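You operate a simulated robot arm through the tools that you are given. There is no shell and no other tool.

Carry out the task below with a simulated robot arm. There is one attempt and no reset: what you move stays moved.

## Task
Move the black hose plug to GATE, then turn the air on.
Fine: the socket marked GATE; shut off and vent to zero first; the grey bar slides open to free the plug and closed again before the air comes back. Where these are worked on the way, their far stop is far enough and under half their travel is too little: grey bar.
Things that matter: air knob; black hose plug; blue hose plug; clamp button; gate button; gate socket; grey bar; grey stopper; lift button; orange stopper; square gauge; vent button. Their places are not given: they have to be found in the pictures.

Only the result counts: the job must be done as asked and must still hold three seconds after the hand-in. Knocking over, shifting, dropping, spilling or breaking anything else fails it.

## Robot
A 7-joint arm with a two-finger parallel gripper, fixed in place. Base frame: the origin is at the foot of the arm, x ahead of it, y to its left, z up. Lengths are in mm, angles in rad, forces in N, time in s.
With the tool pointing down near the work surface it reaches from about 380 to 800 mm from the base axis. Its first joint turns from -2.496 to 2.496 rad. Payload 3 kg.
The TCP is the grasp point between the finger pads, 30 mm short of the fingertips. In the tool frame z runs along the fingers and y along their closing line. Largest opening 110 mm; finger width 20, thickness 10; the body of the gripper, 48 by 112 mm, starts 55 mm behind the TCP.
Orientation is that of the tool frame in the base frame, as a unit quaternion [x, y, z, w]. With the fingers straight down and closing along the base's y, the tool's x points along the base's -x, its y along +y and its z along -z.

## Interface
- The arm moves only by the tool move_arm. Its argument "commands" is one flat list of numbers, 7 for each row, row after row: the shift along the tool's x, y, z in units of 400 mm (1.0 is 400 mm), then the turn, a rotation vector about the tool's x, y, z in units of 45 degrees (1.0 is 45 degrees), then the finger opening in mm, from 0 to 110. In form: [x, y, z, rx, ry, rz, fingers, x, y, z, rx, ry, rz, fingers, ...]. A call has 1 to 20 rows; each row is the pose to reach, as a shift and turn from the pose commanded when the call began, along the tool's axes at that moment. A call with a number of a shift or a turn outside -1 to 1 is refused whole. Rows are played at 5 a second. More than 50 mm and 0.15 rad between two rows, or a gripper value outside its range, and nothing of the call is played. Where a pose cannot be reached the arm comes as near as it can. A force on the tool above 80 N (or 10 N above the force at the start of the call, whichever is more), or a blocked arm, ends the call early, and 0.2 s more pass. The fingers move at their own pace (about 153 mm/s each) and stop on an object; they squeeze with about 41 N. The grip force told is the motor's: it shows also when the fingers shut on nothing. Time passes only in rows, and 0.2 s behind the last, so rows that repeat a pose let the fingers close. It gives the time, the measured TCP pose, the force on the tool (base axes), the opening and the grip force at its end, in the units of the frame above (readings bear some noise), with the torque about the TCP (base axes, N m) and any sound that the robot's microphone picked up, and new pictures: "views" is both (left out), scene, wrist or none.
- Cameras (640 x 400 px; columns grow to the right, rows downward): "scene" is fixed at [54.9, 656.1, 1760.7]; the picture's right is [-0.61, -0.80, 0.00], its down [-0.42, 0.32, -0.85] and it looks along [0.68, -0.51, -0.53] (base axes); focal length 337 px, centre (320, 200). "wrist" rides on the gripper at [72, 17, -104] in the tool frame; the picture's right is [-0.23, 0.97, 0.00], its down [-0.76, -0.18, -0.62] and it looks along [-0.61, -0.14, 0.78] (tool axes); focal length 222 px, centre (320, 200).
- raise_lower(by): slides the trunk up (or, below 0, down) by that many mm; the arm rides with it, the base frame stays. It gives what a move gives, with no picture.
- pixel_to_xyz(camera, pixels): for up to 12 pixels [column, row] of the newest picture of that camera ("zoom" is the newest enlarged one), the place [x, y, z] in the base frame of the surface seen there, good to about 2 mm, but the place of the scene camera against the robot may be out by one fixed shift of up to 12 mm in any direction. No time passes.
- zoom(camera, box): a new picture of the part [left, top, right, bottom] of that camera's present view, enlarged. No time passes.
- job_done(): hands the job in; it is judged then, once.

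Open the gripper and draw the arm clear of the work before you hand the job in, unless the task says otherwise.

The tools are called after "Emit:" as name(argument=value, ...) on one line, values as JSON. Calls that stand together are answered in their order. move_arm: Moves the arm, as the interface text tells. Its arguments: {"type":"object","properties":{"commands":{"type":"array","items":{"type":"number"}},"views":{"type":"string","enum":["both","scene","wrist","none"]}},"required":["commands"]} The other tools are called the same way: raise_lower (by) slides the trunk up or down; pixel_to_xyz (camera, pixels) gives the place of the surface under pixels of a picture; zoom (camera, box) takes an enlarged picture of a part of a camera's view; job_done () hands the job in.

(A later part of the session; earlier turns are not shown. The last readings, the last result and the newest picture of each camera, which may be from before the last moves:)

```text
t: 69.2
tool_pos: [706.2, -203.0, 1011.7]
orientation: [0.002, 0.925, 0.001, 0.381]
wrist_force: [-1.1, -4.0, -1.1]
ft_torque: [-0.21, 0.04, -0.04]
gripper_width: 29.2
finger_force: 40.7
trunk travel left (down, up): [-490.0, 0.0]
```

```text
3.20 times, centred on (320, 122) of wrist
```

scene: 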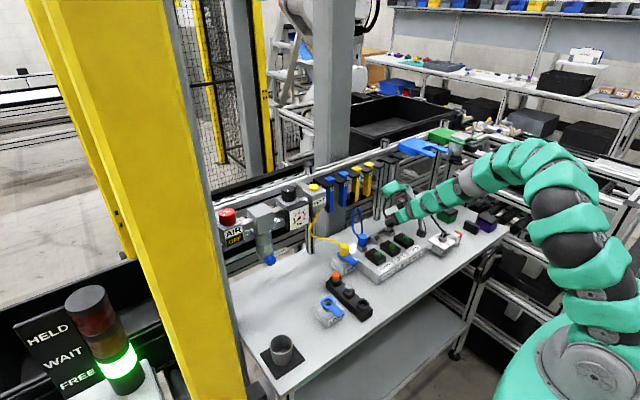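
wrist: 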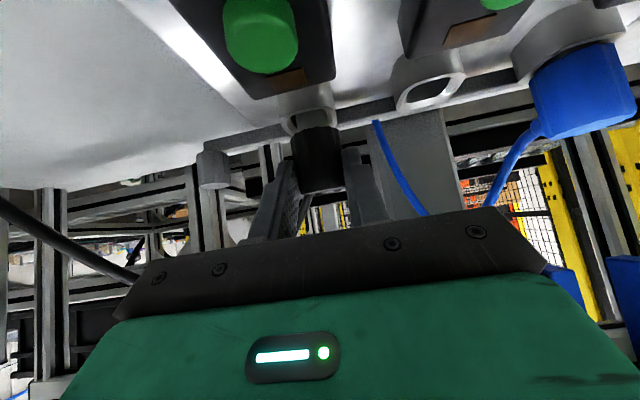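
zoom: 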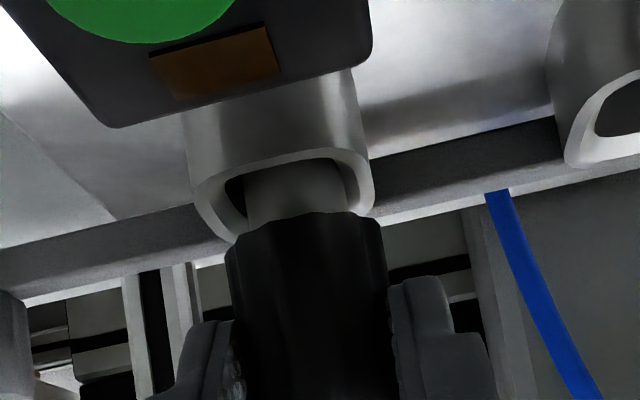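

The stem goes in freely. I lower the rest, about 13 mm, correcting y by -0.8 mm.

Emit:
move_arm(commands=[0.0071, -0.002, 0.0071, 0, 0, 0, 0, 0.0141, -0.002, 0.0141, 0, 0, 0, 0, 0.0194, -0.002, 0.0194, 0, 0, 0, 0, 0.023, -0.002, 0.023, 0, 0, 0, 0], views="both")

Emit:
zoom(camera="wrist", box=[220, 60, 420, 185])

Emit:
zoom(camera="scene", box=[345, 195, 425, 245])

```text
t: 70.2
tool_pos: [706.5, -205.1, 1004.9]
orientation: [0.001, 0.922, -0.001, 0.386]
wrist_force: [-3.5, 8.6, 40.6]
ft_torque: [0.39, -0.8, 0.24]
gripper_width: 29.6
finger_force: 41.2
trunk travel left (down, up): [-490.0, 0.0]
```

scene: 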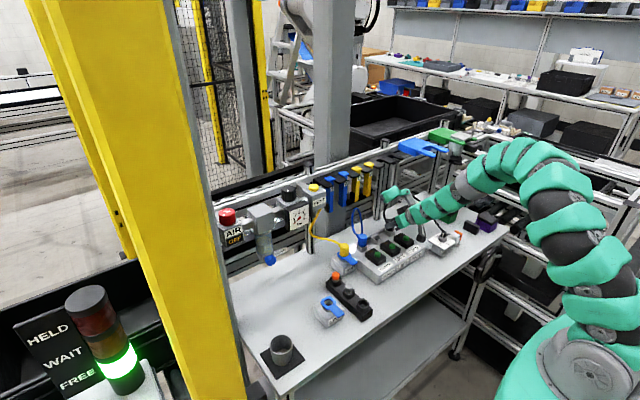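
wrist: 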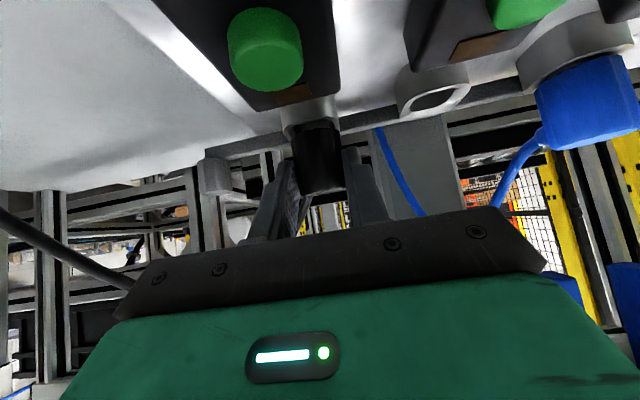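

```text
3.20 times, centred on (320, 122) of wrist
```

zoom: 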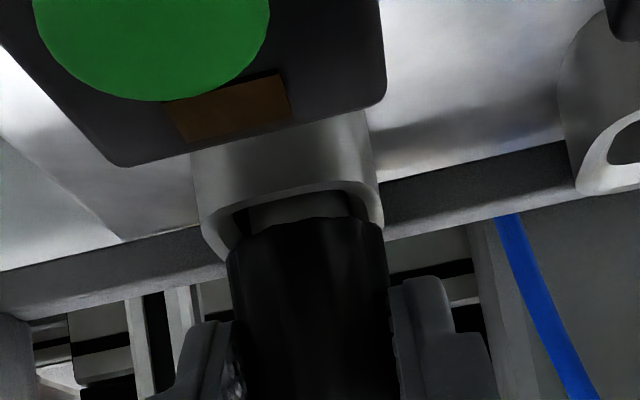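

```text
8.00 times, centred on (385, 220) of scene
```

zoom: 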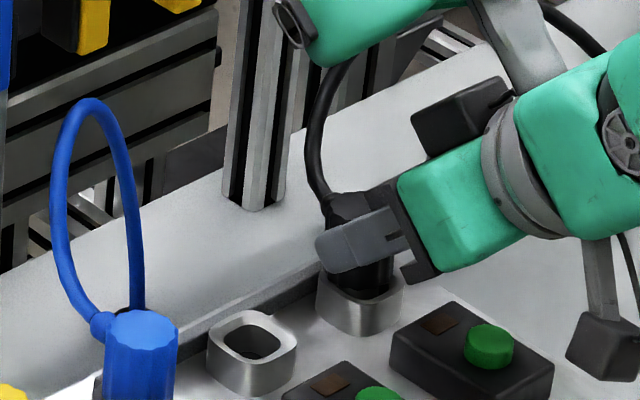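

It stopped with 40 N and a few mm of stem still showing, so it needs a firmer push. I recentre y by +1 mm and push further down.

Emit:
move_arm(commands=[-0.002, 0.0027, -0.002, 0, 0, 0, 0, 0.0035, 0.0027, 0.0035, 0, 0, 0, 0, 0.007, 0.0027, 0.007, 0, 0, 0, 0, 0.009, 0.0027, 0.009, 0, 0, 0, 0], views="both")

Emit:
zoom(camera="wrist", box=[220, 60, 420, 185])

```text
t: 71.2
tool_pos: [703.9, -203.3, 998.2]
orientation: [0.001, 0.924, -0.001, 0.383]
wrist_force: [-1.4, -3.0, 40.2]
ft_torque: [-0.18, -0.86, -0.05]
gripper_width: 29.2
finger_force: 40.5
trunk travel left (down, up): [-490.0, 0.0]
```

scene: 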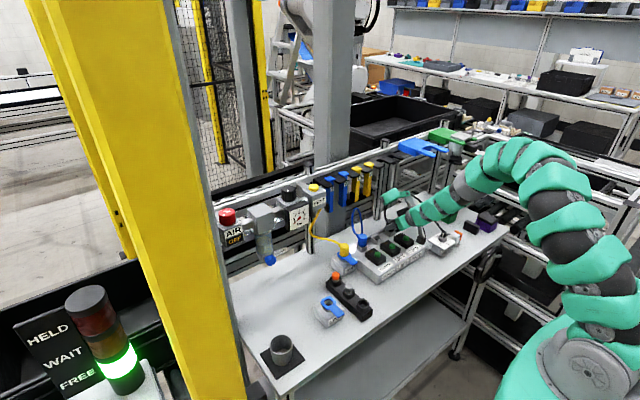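
wrist: 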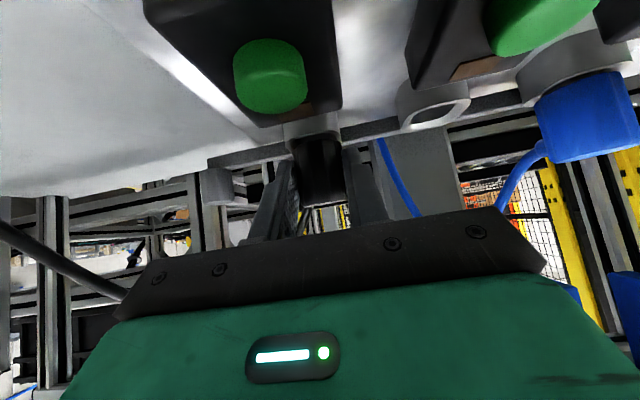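

```text
3.20 times, centred on (320, 122) of wrist
```

zoom: 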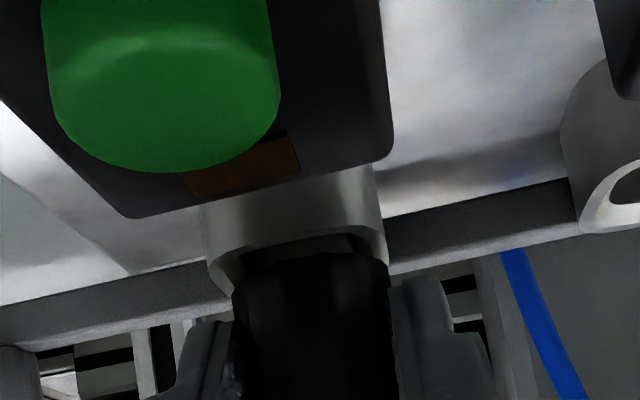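

The plug's black body has now reached the rim. I ease the load, open the fingers, back off and check the seating.

Emit:
move_arm(commands=[-0.008, 0, -0.008, 0, 0, 0, 0, -0.0088, 0, -0.0088, 0, 0, 0, 60, -0.0088, 0, -0.0088, 0, 0, 0, 60, -0.0088, 0, -0.1, 0, 0, 0, 60, -0.0088, 0, -0.2, 0, 0, 0, 60], views="both")

Emit:
zoom(camera="wrist", box=[220, 20, 460, 170])

Emit:
zoom(camera="scene", box=[345, 195, 425, 245])

```text
t: 72.4
tool_pos: [652.5, -205.1, 1055.1]
orientation: [0.001, 0.924, 0.0, 0.382]
wrist_force: [-0.8, -0.6, 0.8]
ft_torque: [-0.02, -0.02, 0.02]
gripper_width: 59.8
finger_force: 0.1
trunk travel left (down, up): [-490.0, 0.0]
```

scene: 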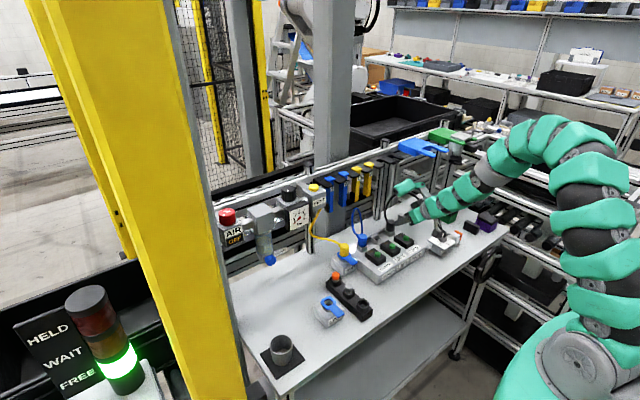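
wrist: 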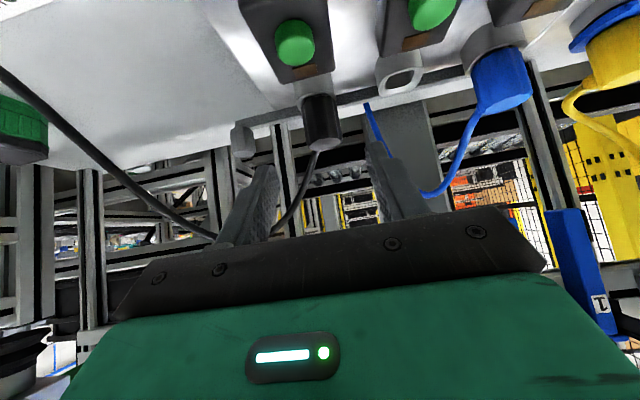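

```text
2.67 times, centred on (340, 95) of wrist
```

zoom: 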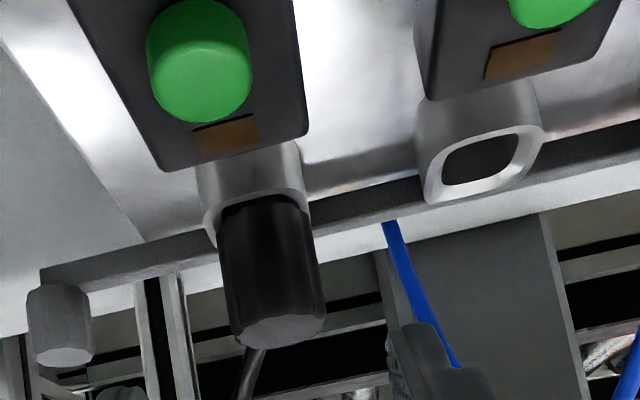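

```text
8.00 times, centred on (385, 220) of scene
```

zoom: 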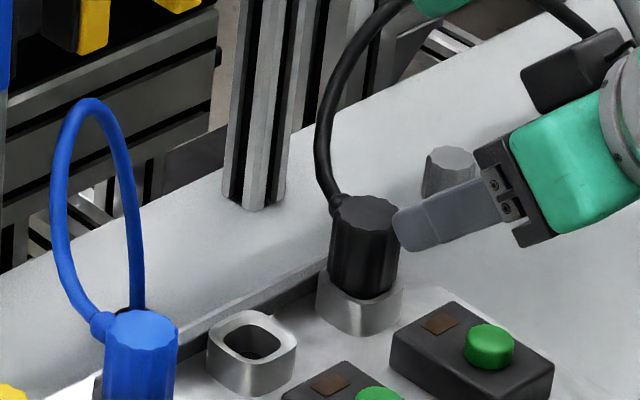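

The plug looks seated as it was in LIFT. I verify by measuring the top height (it was 1006 when seated).

Emit:
pixel_to_xyz(camera="zoom", pixels=[[365, 210], [350, 212], [380, 212]])

Emit:
pixel_to_xyz(camera="wrist", pixels=[[323, 144], [318, 146], [330, 143], [505, 103], [320, 120]])

Emit:
pixel_to_xyz(camera="scene", pixels=[[362, 236.5], [390.6, 221.3]])

```text
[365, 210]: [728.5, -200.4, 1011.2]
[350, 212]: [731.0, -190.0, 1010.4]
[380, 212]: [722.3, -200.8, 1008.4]
```

```text
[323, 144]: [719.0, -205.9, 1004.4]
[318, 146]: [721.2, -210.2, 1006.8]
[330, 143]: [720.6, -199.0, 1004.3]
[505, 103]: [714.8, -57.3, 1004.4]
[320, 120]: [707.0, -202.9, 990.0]
```

```text
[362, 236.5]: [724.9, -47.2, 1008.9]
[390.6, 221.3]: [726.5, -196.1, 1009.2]
```

The top is at z≈1005, same as before: seated. Next I close the bar; first I check where the hose now runs near the handle.

Emit:
pixel_to_xyz(camera="scene", pixels=[[386.5, 218], [385.5, 212], [388, 203], [393, 197], [418, 199], [421, 200], [401, 216], [400, 213]])

Emit:
pixel_to_xyz(camera="wrist", pixels=[[314, 165], [303, 185], [290, 210], [190, 220], [130, 175], [70, 125], [244, 150], [243, 140]])

Emit:
zoom(camera="scene", box=[370, 160, 470, 240])

```text
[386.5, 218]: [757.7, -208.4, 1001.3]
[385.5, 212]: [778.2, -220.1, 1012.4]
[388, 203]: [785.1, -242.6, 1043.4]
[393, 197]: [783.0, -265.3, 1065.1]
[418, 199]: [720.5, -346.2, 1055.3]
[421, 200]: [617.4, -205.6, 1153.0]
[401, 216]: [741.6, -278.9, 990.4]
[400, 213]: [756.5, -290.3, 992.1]
```

```text
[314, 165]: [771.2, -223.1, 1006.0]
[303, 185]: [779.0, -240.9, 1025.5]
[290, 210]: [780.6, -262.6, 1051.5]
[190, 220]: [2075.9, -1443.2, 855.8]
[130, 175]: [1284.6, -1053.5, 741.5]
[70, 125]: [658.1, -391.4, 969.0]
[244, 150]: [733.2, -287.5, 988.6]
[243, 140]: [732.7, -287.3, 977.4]
```

```text
5.00 times, centred on (420, 200) of scene
```

zoom: 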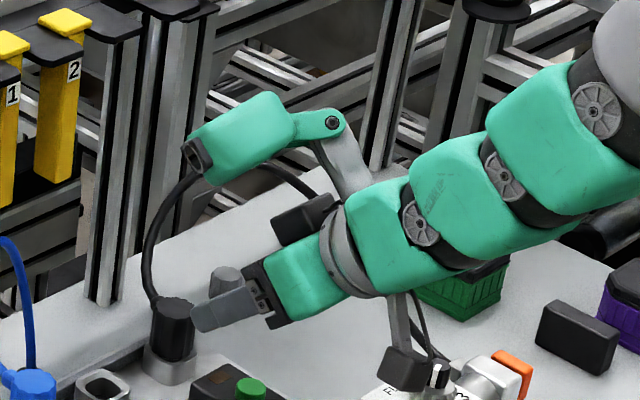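

The hose passes about 60 mm above the handle. I line up for the handle again at (743, -293.5), yawed further away from the hose, 80 mm back.

Emit:
move_arm(commands=[-0.0048, -0.0542, 0.0188, 0.0967, -0.0221, 0.0918, 50, -0.0095, -0.1083, 0.0377, 0.1934, -0.0441, 0.1836, 50, -0.0143, -0.1625, 0.0565, 0.2901, -0.0662, 0.2754, 50, -0.0143, -0.1625, 0.0565, 0.2901, -0.0662, 0.2754, 50])

Emit:
zoom(camera="wrist", box=[200, 60, 440, 210])

Emit:
move_arm(commands=[0, 0, 0, 0, 0, 0, 50], views="none")

```text
t: 73.4
tool_pos: [671.8, -268.9, 1044.0]
orientation: [0.145, 0.903, -0.064, 0.4]
wrist_force: [-0.3, 0.2, 0.9]
ft_torque: [0.02, -0.02, -0.02]
gripper_width: 50.2
finger_force: 0.0
trunk travel left (down, up): [-490.0, 0.0]
```

scene: 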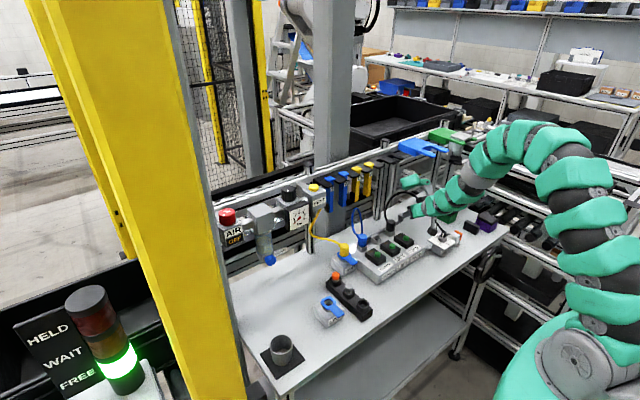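
wrist: 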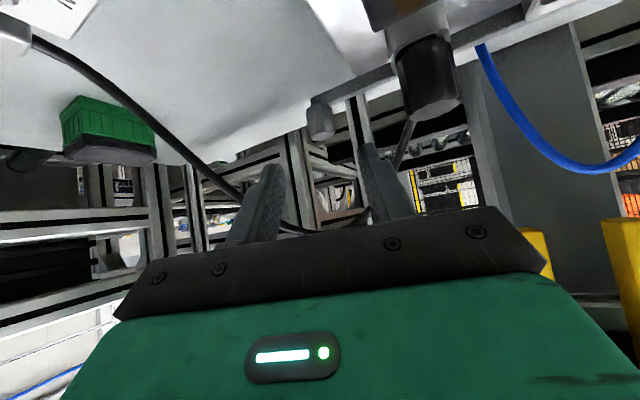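

```text
2.67 times, centred on (320, 135) of wrist
```

zoom: 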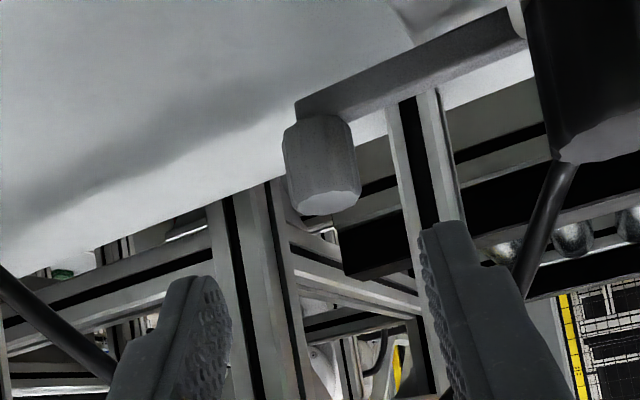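

```text
t: 73.8
tool_pos: [672.5, -270.8, 1044.4]
orientation: [0.144, 0.902, -0.063, 0.401]
wrist_force: [0.8, -0.7, 0.3]
ft_torque: [0.01, 0.0, 0.03]
gripper_width: 49.9
finger_force: 0.0
trunk travel left (down, up): [-490.0, 0.0]
```

Handle is centred between the fingers. I advance 80 mm and look before closing.

Emit:
move_arm(commands=[0, 0, 0.07, 0, 0, 0, 50, 0, 0, 0.14, 0, 0, 0, 50, 0, 0, 0.2, 0, 0, 0, 50], views="both")

Emit:
zoom(camera="scene", box=[360, 170, 460, 250])

```text
t: 74.6
tool_pos: [733.2, -289.3, 990.4]
orientation: [0.145, 0.903, -0.064, 0.401]
wrist_force: [-0.4, -0.1, -1.2]
ft_torque: [-0.01, -0.01, 0.05]
gripper_width: 50.0
finger_force: 0.1
trunk travel left (down, up): [-490.0, 0.0]
```

scene: 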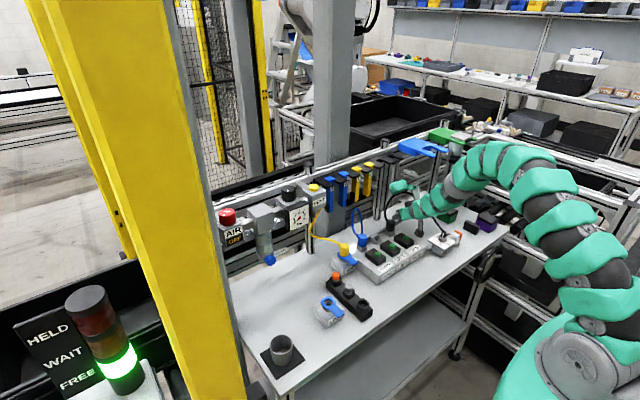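
wrist: 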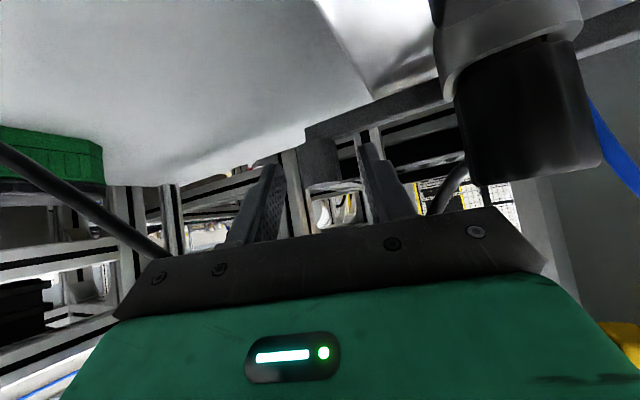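

```text
5.00 times, centred on (410, 210) of scene
```

zoom: 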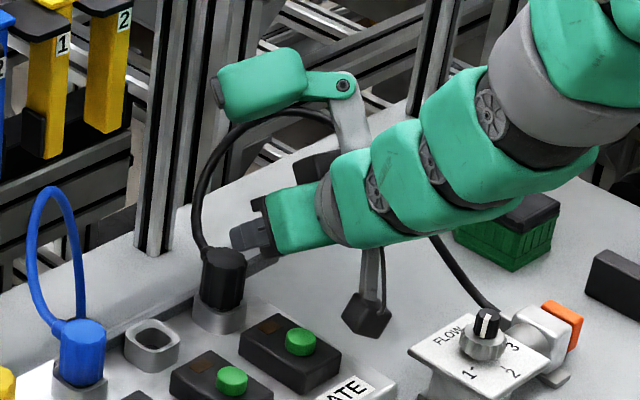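

All clear. I close on the handle and slide the bar back toward +y to its closed stop.

Emit:
move_arm(commands=[0, 0, 0, 0, 0, 0, 0, 0, 0, 0, 0, 0, 0, 0, 0, 0, 0, 0, 0, 0, 0], views="none")

Emit:
move_arm(commands=[0.0041, 0.019, -0.0046, 0, 0, 0, 0, 0.0083, 0.038, -0.0092, 0, 0, 0, 0, 0.0119, 0.0547, -0.0132, 0, 0, 0, 0, 0.0129, 0.0595, -0.0144, 0, 0, 0, 0], views="both")

Emit:
zoom(camera="scene", box=[360, 170, 460, 250])

```text
t: 75.4
tool_pos: [732.8, -290.1, 990.8]
orientation: [0.144, 0.902, -0.064, 0.402]
wrist_force: [4.1, 3.9, 2.6]
ft_torque: [0.06, -0.12, 0.16]
gripper_width: 22.2
finger_force: 45.0
trunk travel left (down, up): [-490.0, 0.0]
```

```text
t: 76.4
tool_pos: [730.5, -270.2, 990.1]
orientation: [0.148, 0.901, -0.065, 0.403]
wrist_force: [27.4, -57.3, 9.1]
ft_torque: [-1.91, -0.54, -0.22]
gripper_width: 23.0
finger_force: 45.0
trunk travel left (down, up): [-490.0, 0.0]
```

scene: 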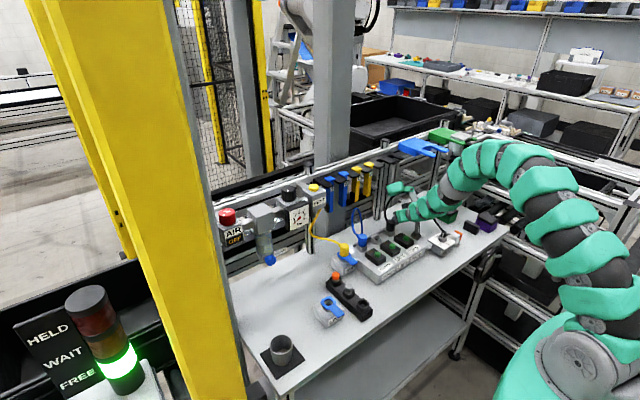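
wrist: 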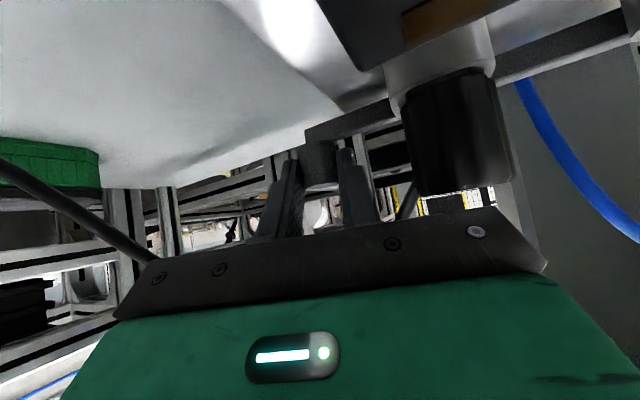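

```text
5.00 times, centred on (410, 210) of scene
```

zoom: 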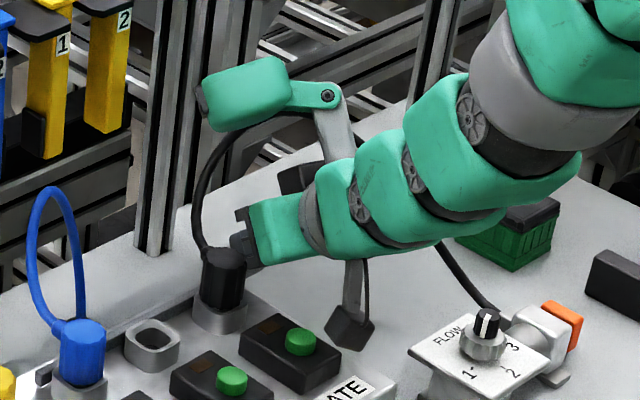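

The bar is back at its closed stop (handle at the original y ≈ -275). I ease off, release and retreat.

Emit:
move_arm(commands=[-0.0026, -0.0119, 0.0029, 0, 0, 0, 0, -0.0026, -0.0119, 0.0029, 0, 0, 0, 50, -0.0026, -0.0119, 0.0029, 0, 0, 0, 50, -0.0026, -0.0119, -0.1, 0, 0, 0, 50, -0.0026, -0.0119, -0.2, 0, 0, 0, 50, -0.0026, -0.0119, -0.3, 0, 0, 0, 50], views="both")

Emit:
zoom(camera="scene", box=[345, 205, 425, 255])

Emit:
zoom(camera="scene", box=[200, 170, 360, 270])

```text
t: 77.8
tool_pos: [642.9, -237.7, 1074.1]
orientation: [0.144, 0.902, -0.064, 0.401]
wrist_force: [0.2, -0.5, -0.2]
ft_torque: [-0.03, 0.02, -0.04]
gripper_width: 50.3
finger_force: 0.0
trunk travel left (down, up): [-490.0, 0.0]
```

scene: 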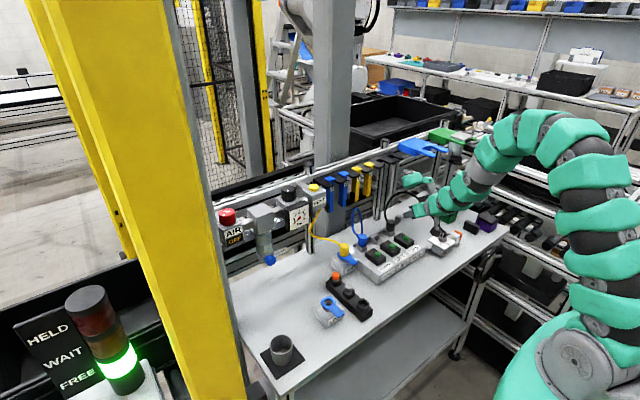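
wrist: 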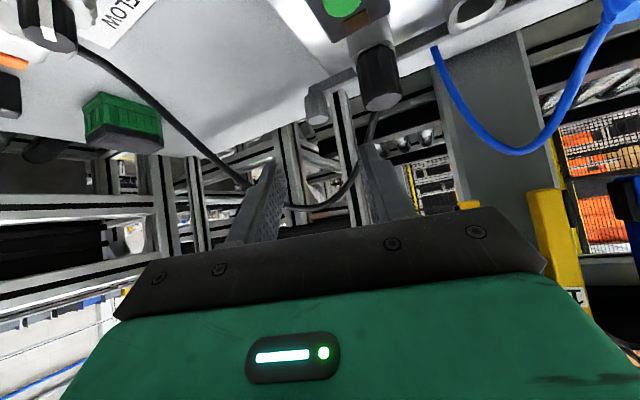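

```text
8.00 times, centred on (385, 230) of scene
```

zoom: 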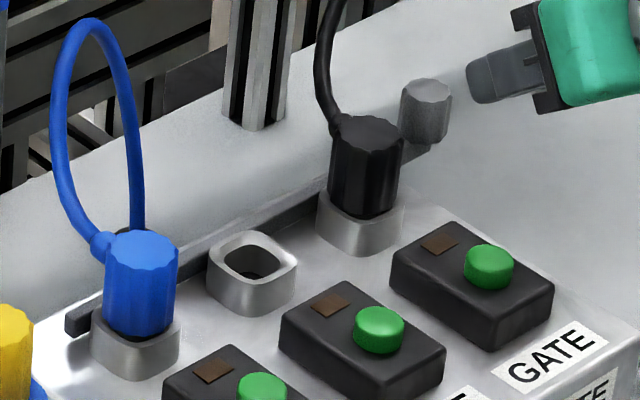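

```text
4.00 times, centred on (280, 220) of scene
```

zoom: 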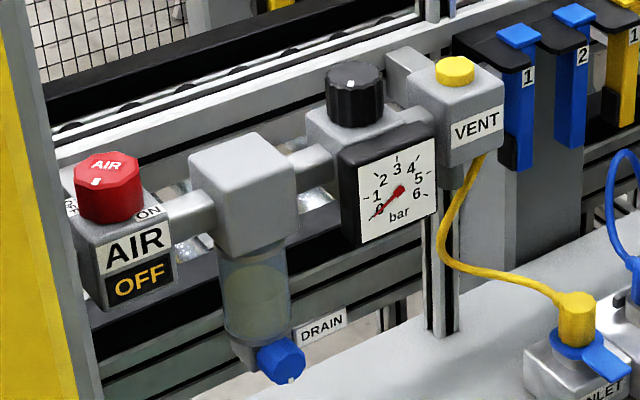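

Bar closed, plug in GATE, gauge 0, AIR still OFF, light FREE. Now I return towards the air knob: up to (600, 100, 1380) with the first half of the reorientation.

Emit:
move_arm(commands=[-0.0325, 0.0771, -0.0782, 0, 0, 0, 64, -0.065, 0.1541, -0.1564, 0, 0, 0, 64, -0.0975, 0.2312, -0.2346, 0, 0, 0, 64, -0.13, 0.3082, -0.3128, 0, 0, 0, 64, -0.1625, 0.3853, -0.391, 0, 0, 0, 64, -0.195, 0.4623, -0.4692, 0, 0, 0, 64, -0.2275, 0.5394, -0.5474, 0, 0, 0, 64, -0.26, 0.6164, -0.6256, 0, 0, 0, 64, -0.2925, 0.6935, -0.7038, 0, 0, 0, 64, -0.325, 0.7705, -0.782, 0, 0, 0, 64, -0.325, 0.7705, -0.782, -0.1175, -0.0259, -0.0951, 64, -0.325, 0.7705, -0.782, -0.235, -0.0518, -0.1903, 64, -0.325, 0.7705, -0.782, -0.3524, -0.0776, -0.2854, 64, -0.325, 0.7705, -0.782, -0.4699, -0.1035, -0.3806, 64, -0.325, 0.7705, -0.782, -0.5874, -0.1294, -0.4757, 64], views="none")

Emit:
move_arm(commands=[0, 0, 0, -0.1268, -0.0259, -0.0823, 64, 0, 0, 0, -0.2536, -0.0517, -0.1647, 64, 0, 0, 0, -0.3804, -0.0776, -0.247, 64, 0, 0, 0, -0.5072, -0.1034, -0.3294, 64, 0, 0, 0, -0.634, -0.1293, -0.4117, 64], views="both")

```text
t: 81.0
tool_pos: [601.0, 99.4, 1377.9]
orientation: [-0.123, 0.883, 0.063, 0.449]
wrist_force: [0.6, 0.0, -0.7]
ft_torque: [-0.05, -0.03, -0.04]
gripper_width: 63.9
finger_force: 0.0
trunk travel left (down, up): [-490.0, 0.0]
```

```text
t: 82.2
tool_pos: [601.9, 98.7, 1376.3]
orientation: [-0.366, 0.785, 0.212, 0.453]
wrist_force: [0.0, 1.2, -0.1]
ft_torque: [0.02, -0.01, -0.02]
gripper_width: 64.1
finger_force: 0.1
trunk travel left (down, up): [-490.0, 0.0]
```

scene: 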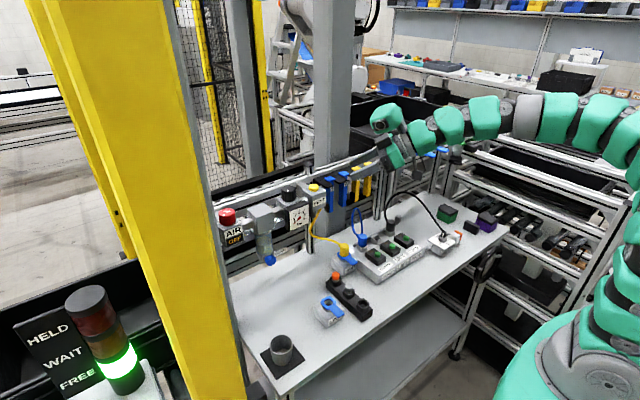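
wrist: 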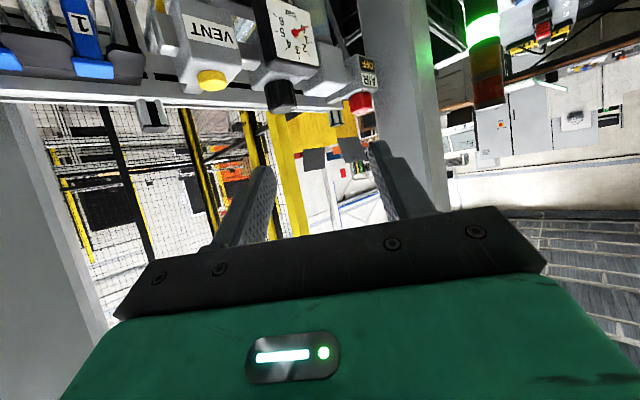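

AIR knob is visible at (360,103) with OFF shown. I go to the hover 110 mm back from the knob along this axis.

Emit:
move_arm(commands=[-0.0296, 0.0283, 0.092, 0, 0, 0, 64, -0.0591, 0.0566, 0.184, 0, 0, 0, 64, -0.0887, 0.0849, 0.276, 0, 0, 0, 64, -0.1182, 0.1132, 0.368, 0, 0, 0, 64, -0.1478, 0.1415, 0.46, 0, 0, 0, 64, -0.1773, 0.1698, 0.552, 0, 0, 0, 64], views="none")

Emit:
move_arm(commands=[0, 0, 0, 0, 0, 0, 64], views="both")

```text
t: 83.6
tool_pos: [695.5, 317.3, 1327.2]
orientation: [-0.364, 0.785, 0.212, 0.454]
wrist_force: [0.4, -1.0, 0.9]
ft_torque: [0.0, 0.03, 0.03]
gripper_width: 63.8
finger_force: 0.1
trunk travel left (down, up): [-490.0, 0.0]
```

```text
t: 84.0
tool_pos: [695.0, 316.8, 1328.0]
orientation: [-0.365, 0.786, 0.212, 0.453]
wrist_force: [-0.1, 0.0, 0.4]
ft_torque: [-0.01, 0.01, 0.01]
gripper_width: 64.2
finger_force: 0.0
trunk travel left (down, up): [-490.0, 0.0]
```

scene: 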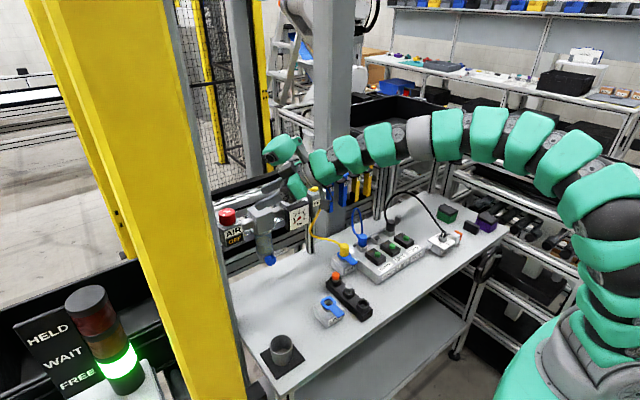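
wrist: 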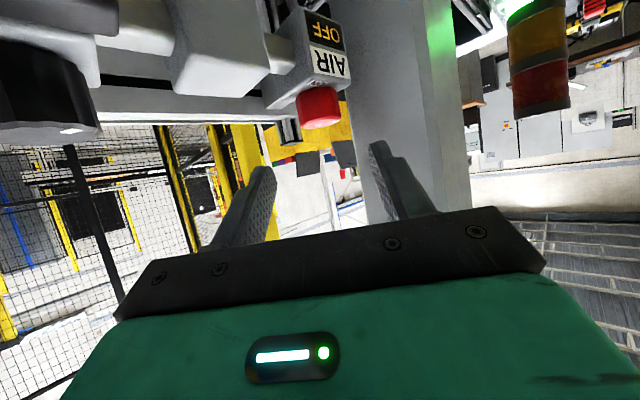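

Knob at (318,107), well aligned. I advance 110 mm to straddle it.

Emit:
move_arm(commands=[0, 0, 0.09, 0, 0, 0, 64, 0, 0, 0.18, 0, 0, 0, 64, 0, 0, 0.273, 0, 0, 0, 64], views="both")

Emit:
zoom(camera="scene", box=[200, 190, 280, 250])

```text
t: 84.8
tool_pos: [756.2, 388.9, 1270.7]
orientation: [-0.365, 0.786, 0.211, 0.452]
wrist_force: [0.0, 0.5, 0.3]
ft_torque: [0.0, 0.0, -0.01]
gripper_width: 63.7
finger_force: 0.1
trunk travel left (down, up): [-490.0, 0.0]
```

scene: 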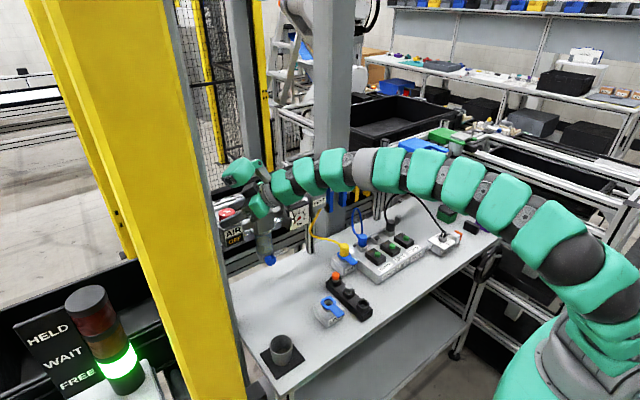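
wrist: 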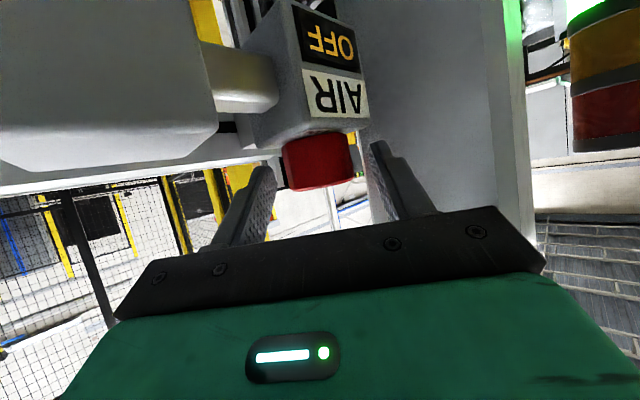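

```text
6.67 times, centred on (240, 220) of scene
```

zoom: 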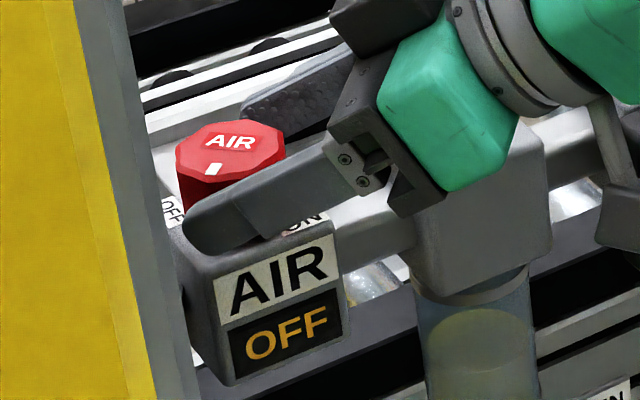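

The fingers straddle the knob. I close and turn it +30° (counter-clockwise from above), then open and swing back, and check.

Emit:
move_arm(commands=[0, 0, 0, 0, 0, 0, 0, 0, 0, 0, 0, 0, 0, 0, 0, 0, 0, 0, 0, 0, 0, -0.0002, -0.006, 0.0004, -0.1443, 0, -0.0833, 0, -0.0008, -0.012, 0.0014, -0.2887, 0, -0.1667, 0, -0.0018, -0.0177, 0.0031, -0.433, 0, -0.25, 0, -0.0031, -0.0231, 0.0054, -0.5773, 0, -0.3333, 0], views="none")

Emit:
move_arm(commands=[0, 0, 0, 0, 0, 0, 64, 0, 0, 0, 0, 0, 0, 64, -0.0002, 0.006, 0.0004, 0.1443, 0, 0.0833, 64, -0.0008, 0.012, 0.0014, 0.2887, 0, 0.1667, 64, -0.0018, 0.0177, 0.0031, 0.433, 0, 0.25, 64, -0.0031, 0.0231, 0.0054, 0.5773, 0, 0.3333, 64], views="both")

Emit:
zoom(camera="scene", box=[200, 190, 280, 250])

```text
t: 86.4
tool_pos: [766.0, 383.3, 1272.2]
orientation: [-0.556, 0.664, 0.321, 0.383]
wrist_force: [2.8, -1.9, -8.3]
ft_torque: [0.1, -0.98, -0.09]
gripper_width: 41.3
finger_force: 45.1
trunk travel left (down, up): [-490.0, 0.0]
```

```text
t: 87.8
tool_pos: [755.4, 387.2, 1275.8]
orientation: [-0.364, 0.786, 0.211, 0.453]
wrist_force: [-0.1, -0.3, 1.6]
ft_torque: [-0.01, -0.01, 0.01]
gripper_width: 63.7
finger_force: 0.1
trunk travel left (down, up): [-490.0, 0.0]
```

scene: 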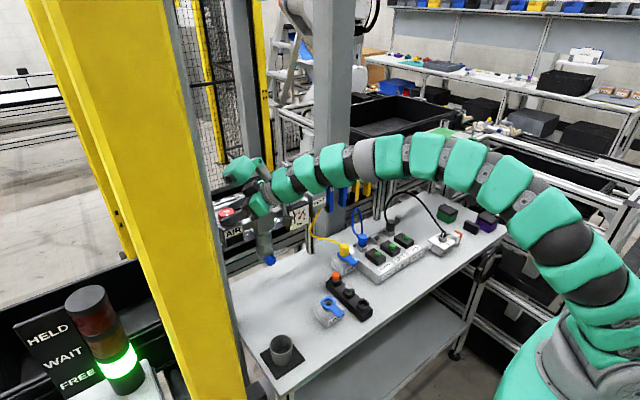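
wrist: 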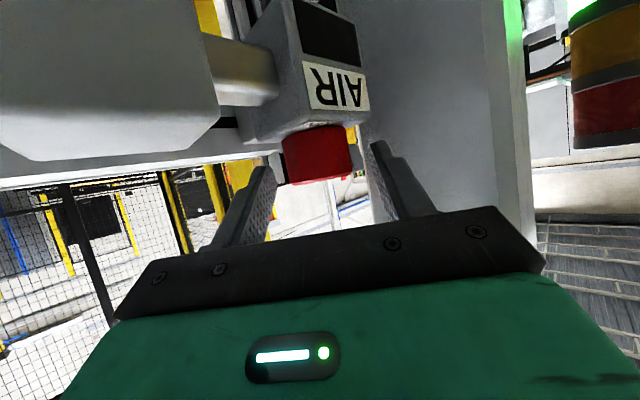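

```text
6.67 times, centred on (240, 220) of scene
```

zoom: 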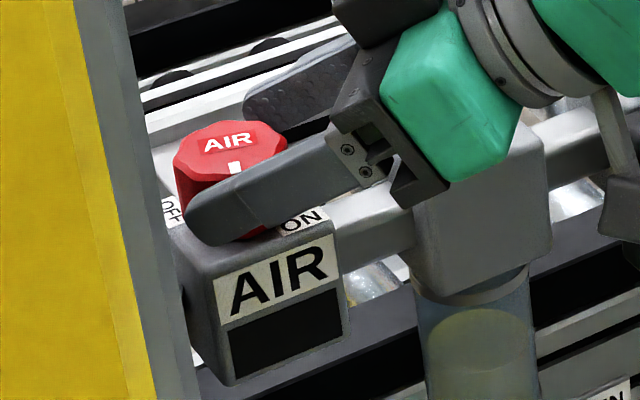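

The window went dark and the mark moved toward ON. I repeat the +30° turn and swing back.

Emit:
move_arm(commands=[0, 0, 0, 0, 0, 0, 0, 0, 0, 0, 0, 0, 0, 0, 0, 0, 0, 0, 0, 0, 0, -0.0002, -0.006, 0.0004, -0.1443, 0, -0.0833, 0, -0.0008, -0.012, 0.0014, -0.2887, 0, -0.1667, 0, -0.0018, -0.0177, 0.0031, -0.433, 0, -0.25, 0, -0.0031, -0.0231, 0.0054, -0.5773, 0, -0.3333, 0], views="none")

Emit:
move_arm(commands=[0, 0, 0, 0, 0, 0, 64, 0, 0, 0, 0, 0, 0, 64, -0.0002, 0.006, 0.0004, 0.1443, 0, 0.0833, 64, -0.0008, 0.012, 0.0014, 0.2887, 0, 0.1667, 64, -0.0018, 0.0177, 0.0031, 0.433, 0, 0.25, 64, -0.0031, 0.0231, 0.0054, 0.5773, 0, 0.3333, 64], views="both")

Emit:
zoom(camera="scene", box=[200, 190, 280, 250])

```text
t: 89.4
tool_pos: [767.0, 384.1, 1273.2]
orientation: [-0.556, 0.664, 0.322, 0.384]
wrist_force: [13.1, -1.6, 10.1]
ft_torque: [-0.31, -0.94, -0.3]
gripper_width: 41.1
finger_force: 45.3
trunk travel left (down, up): [-490.0, 0.0]
```

```text
t: 90.8
tool_pos: [756.9, 389.1, 1274.2]
orientation: [-0.364, 0.785, 0.211, 0.454]
wrist_force: [0.5, -0.7, -0.6]
ft_torque: [0.01, -0.02, 0.02]
gripper_width: 63.8
finger_force: 0.0
trunk travel left (down, up): [-490.0, 0.0]
```

scene: 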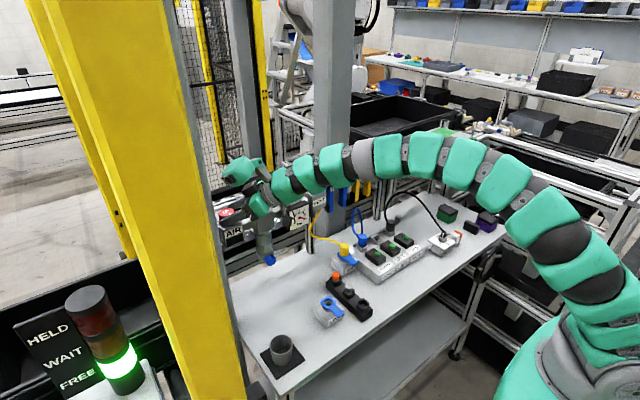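
wrist: 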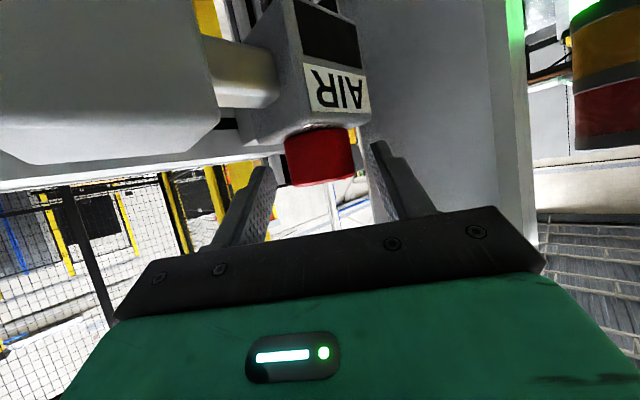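

```text
6.67 times, centred on (240, 220) of scene
```

zoom: 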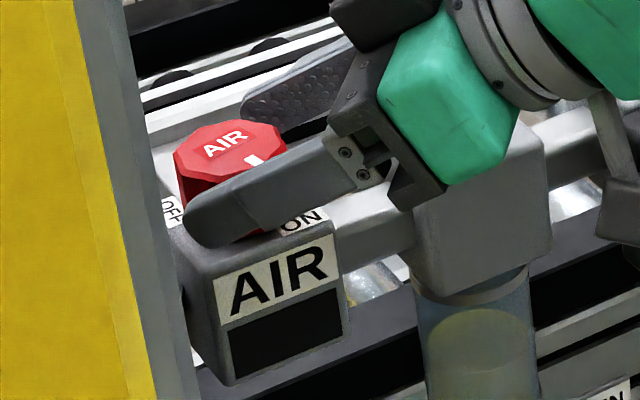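

Two thirds turned. I do the next +30° turn and look before releasing.

Emit:
move_arm(commands=[0, 0, 0, 0, 0, 0, 0, 0, 0, 0, 0, 0, 0, 0, 0, 0, 0, 0, 0, 0, 0, -0.0002, -0.006, 0.0004, -0.1443, 0, -0.0833, 0, -0.0008, -0.012, 0.0014, -0.2887, 0, -0.1667, 0, -0.0018, -0.0177, 0.0031, -0.433, 0, -0.25, 0, -0.0031, -0.0231, 0.0054, -0.5773, 0, -0.3333, 0], views="both")

Emit:
zoom(camera="scene", box=[200, 170, 360, 270])

```text
t: 92.4
tool_pos: [766.0, 383.0, 1272.2]
orientation: [-0.557, 0.664, 0.322, 0.382]
wrist_force: [10.3, 7.7, -2.3]
ft_torque: [0.84, -0.38, -0.17]
gripper_width: 40.9
finger_force: 45.1
trunk travel left (down, up): [-490.0, 0.0]
```

scene: 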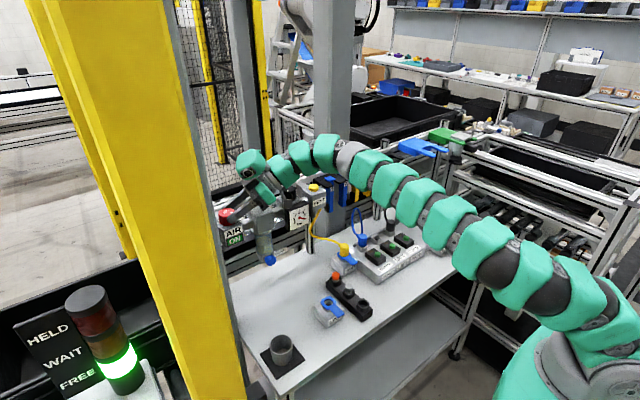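
wrist: 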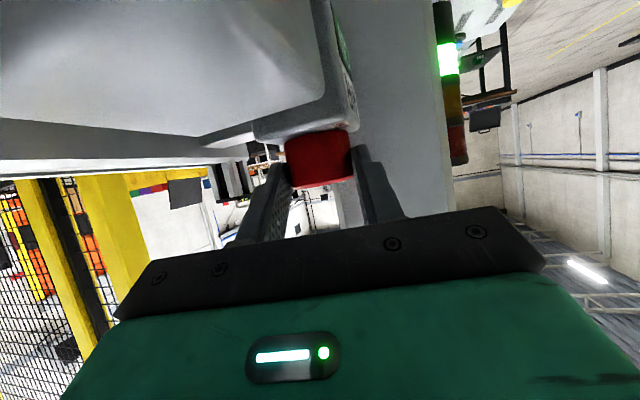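

```text
4.00 times, centred on (280, 220) of scene
```

zoom: 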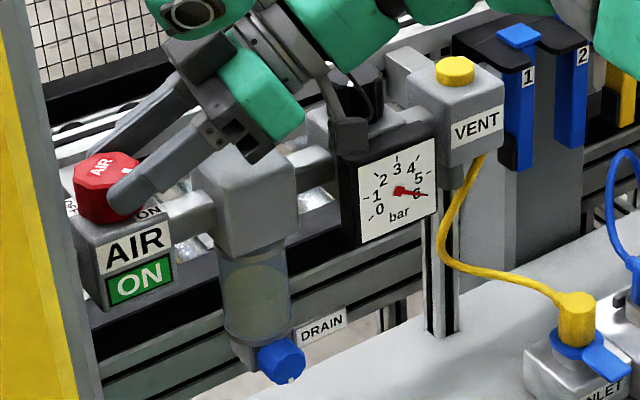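

AIR shows ON and the gauge reads 6 bar. I add 5° more to make sure the knob is at its ON stop.

Emit:
move_arm(commands=[0, -0.002, 0.0001, -0.048, 0, -0.0278, 0, 0, -0.004, 0.0002, -0.0962, 0, -0.0556, 0, 0, -0.004, 0.0002, -0.0962, 0, -0.0556, 0], views="none")

```text
t: 93.2
tool_pos: [768.4, 383.5, 1271.7]
orientation: [-0.584, 0.639, 0.339, 0.369]
wrist_force: [7.8, 3.8, 0.3]
ft_torque: [0.56, -0.34, -0.17]
gripper_width: 40.8
finger_force: 45.0
trunk travel left (down, up): [-490.0, 0.0]
```

No stop torque yet; I release, back out and inspect the mark against the ON label.

Emit:
move_arm(commands=[0, 0, 0, 0, 0, 0, 64, 0, 0, 0, 0, 0, 0, 64, 0, 0, -0.09, 0, 0, 0, 64, 0, 0, -0.18, 0, 0, 0, 64, 0, 0, -0.25, 0, 0, 0, 64], views="both")

Emit:
zoom(camera="scene", box=[210, 200, 258, 230])

Emit:
zoom(camera="scene", box=[200, 170, 360, 270])

```text
t: 94.4
tool_pos: [758.0, 296.2, 1324.9]
orientation: [-0.584, 0.64, 0.338, 0.369]
wrist_force: [0.3, 0.0, 1.1]
ft_torque: [0.0, 0.01, 0.04]
gripper_width: 64.2
finger_force: 0.1
trunk travel left (down, up): [-490.0, 0.0]
```

scene: 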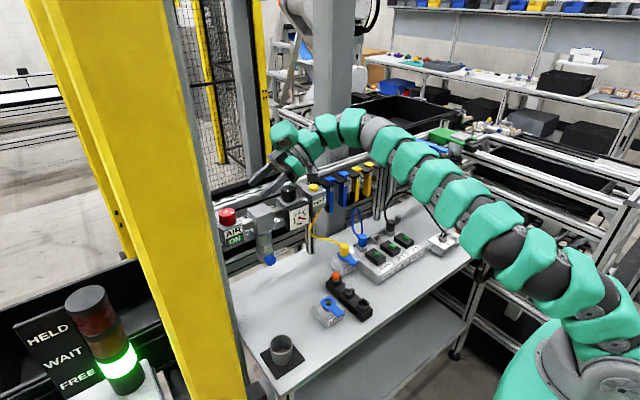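
wrist: 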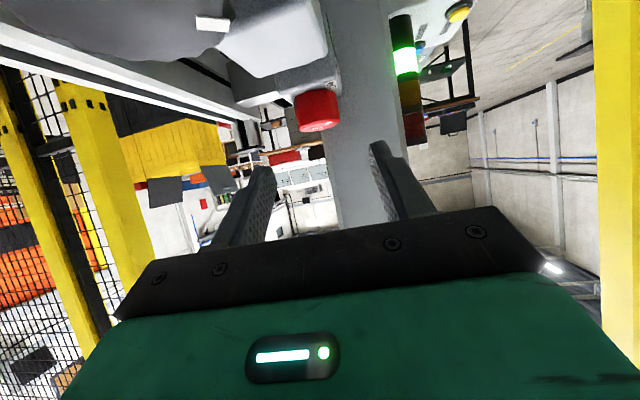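

```text
13.33 times, centred on (234, 215) of scene
```

zoom: 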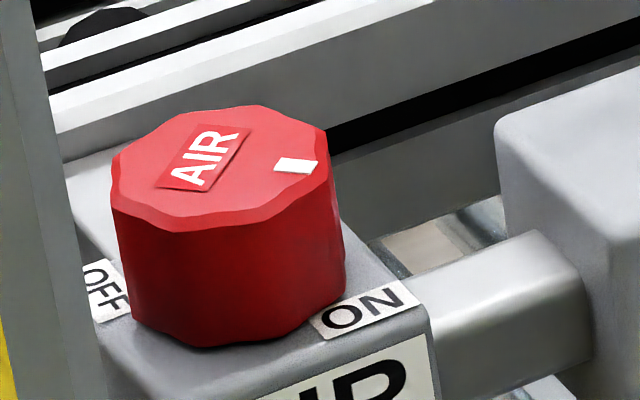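

```text
4.00 times, centred on (280, 220) of scene
```

zoom: 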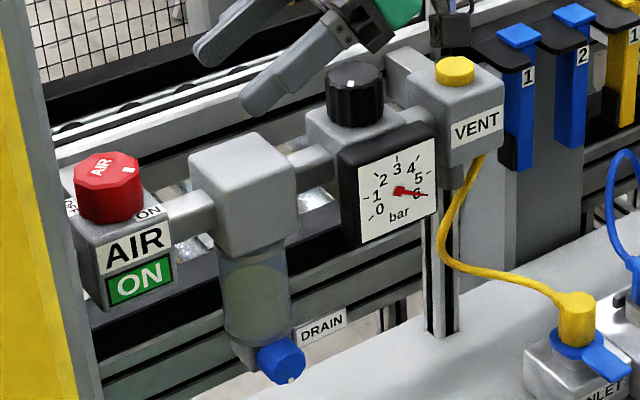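

The knob is exactly as at the start (mark to ON), gauge at 6 bar. I draw the arm clear towards the robot and check the manifold.

Emit:
move_arm(commands=[-0.0092, 0.0974, -0.0441, 0, 0, 0, 64, -0.0184, 0.1948, -0.0882, 0, 0, 0, 64, -0.0276, 0.2922, -0.1323, 0, 0, 0, 64, -0.0368, 0.3896, -0.1764, 0, 0, 0, 64, -0.046, 0.487, -0.2205, 0, 0, 0, 110], views="both")

Emit:
zoom(camera="scene", box=[310, 180, 470, 280])

Emit:
zoom(camera="scene", box=[200, 170, 360, 270])

Emit:
zoom(camera="scene", box=[345, 195, 425, 245])

```text
t: 95.6
tool_pos: [555.1, 249.0, 1385.9]
orientation: [-0.584, 0.638, 0.339, 0.369]
wrist_force: [-0.2, 0.8, -0.5]
ft_torque: [-0.02, -0.01, -0.02]
gripper_width: 110.0
finger_force: 0.0
trunk travel left (down, up): [-490.0, 0.0]
```

scene: 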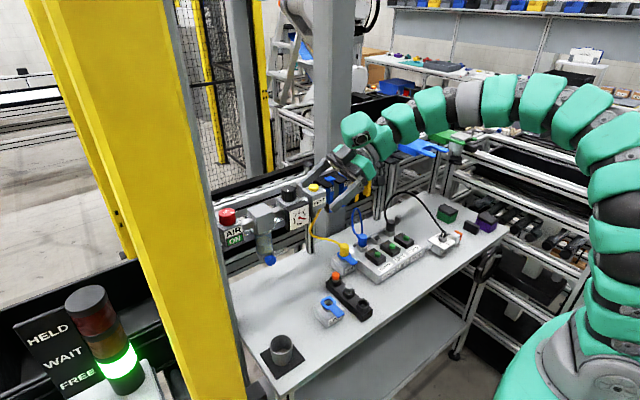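
wrist: 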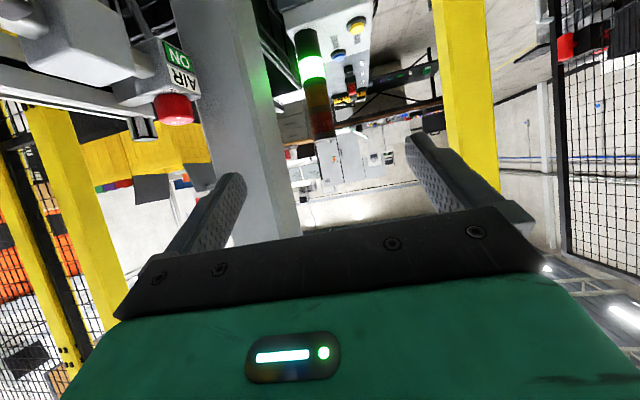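

```text
4.00 times, centred on (390, 230) of scene
```

zoom: 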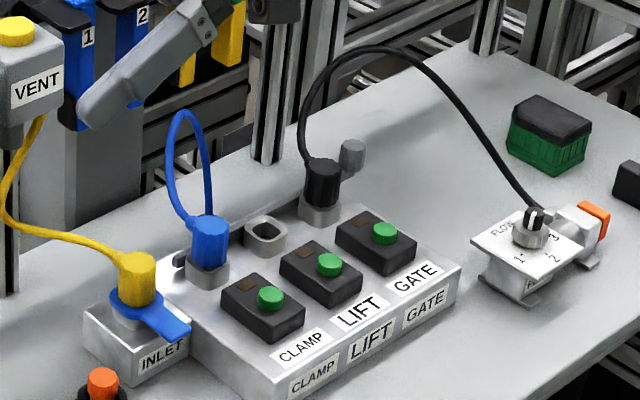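

```text
4.00 times, centred on (280, 220) of scene
```

zoom: 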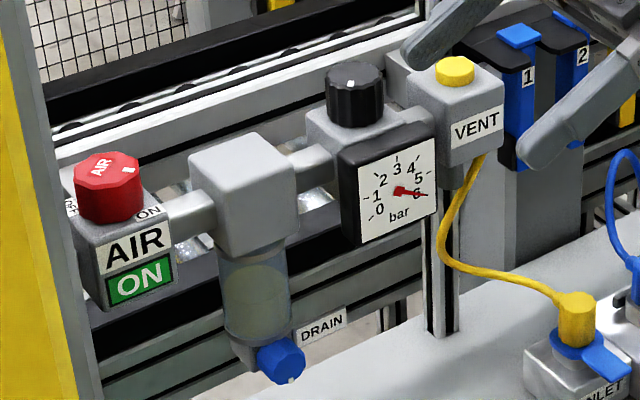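

```text
8.00 times, centred on (385, 220) of scene
```

zoom: 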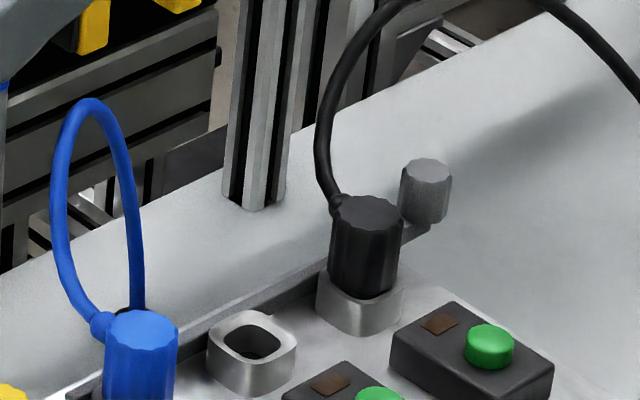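

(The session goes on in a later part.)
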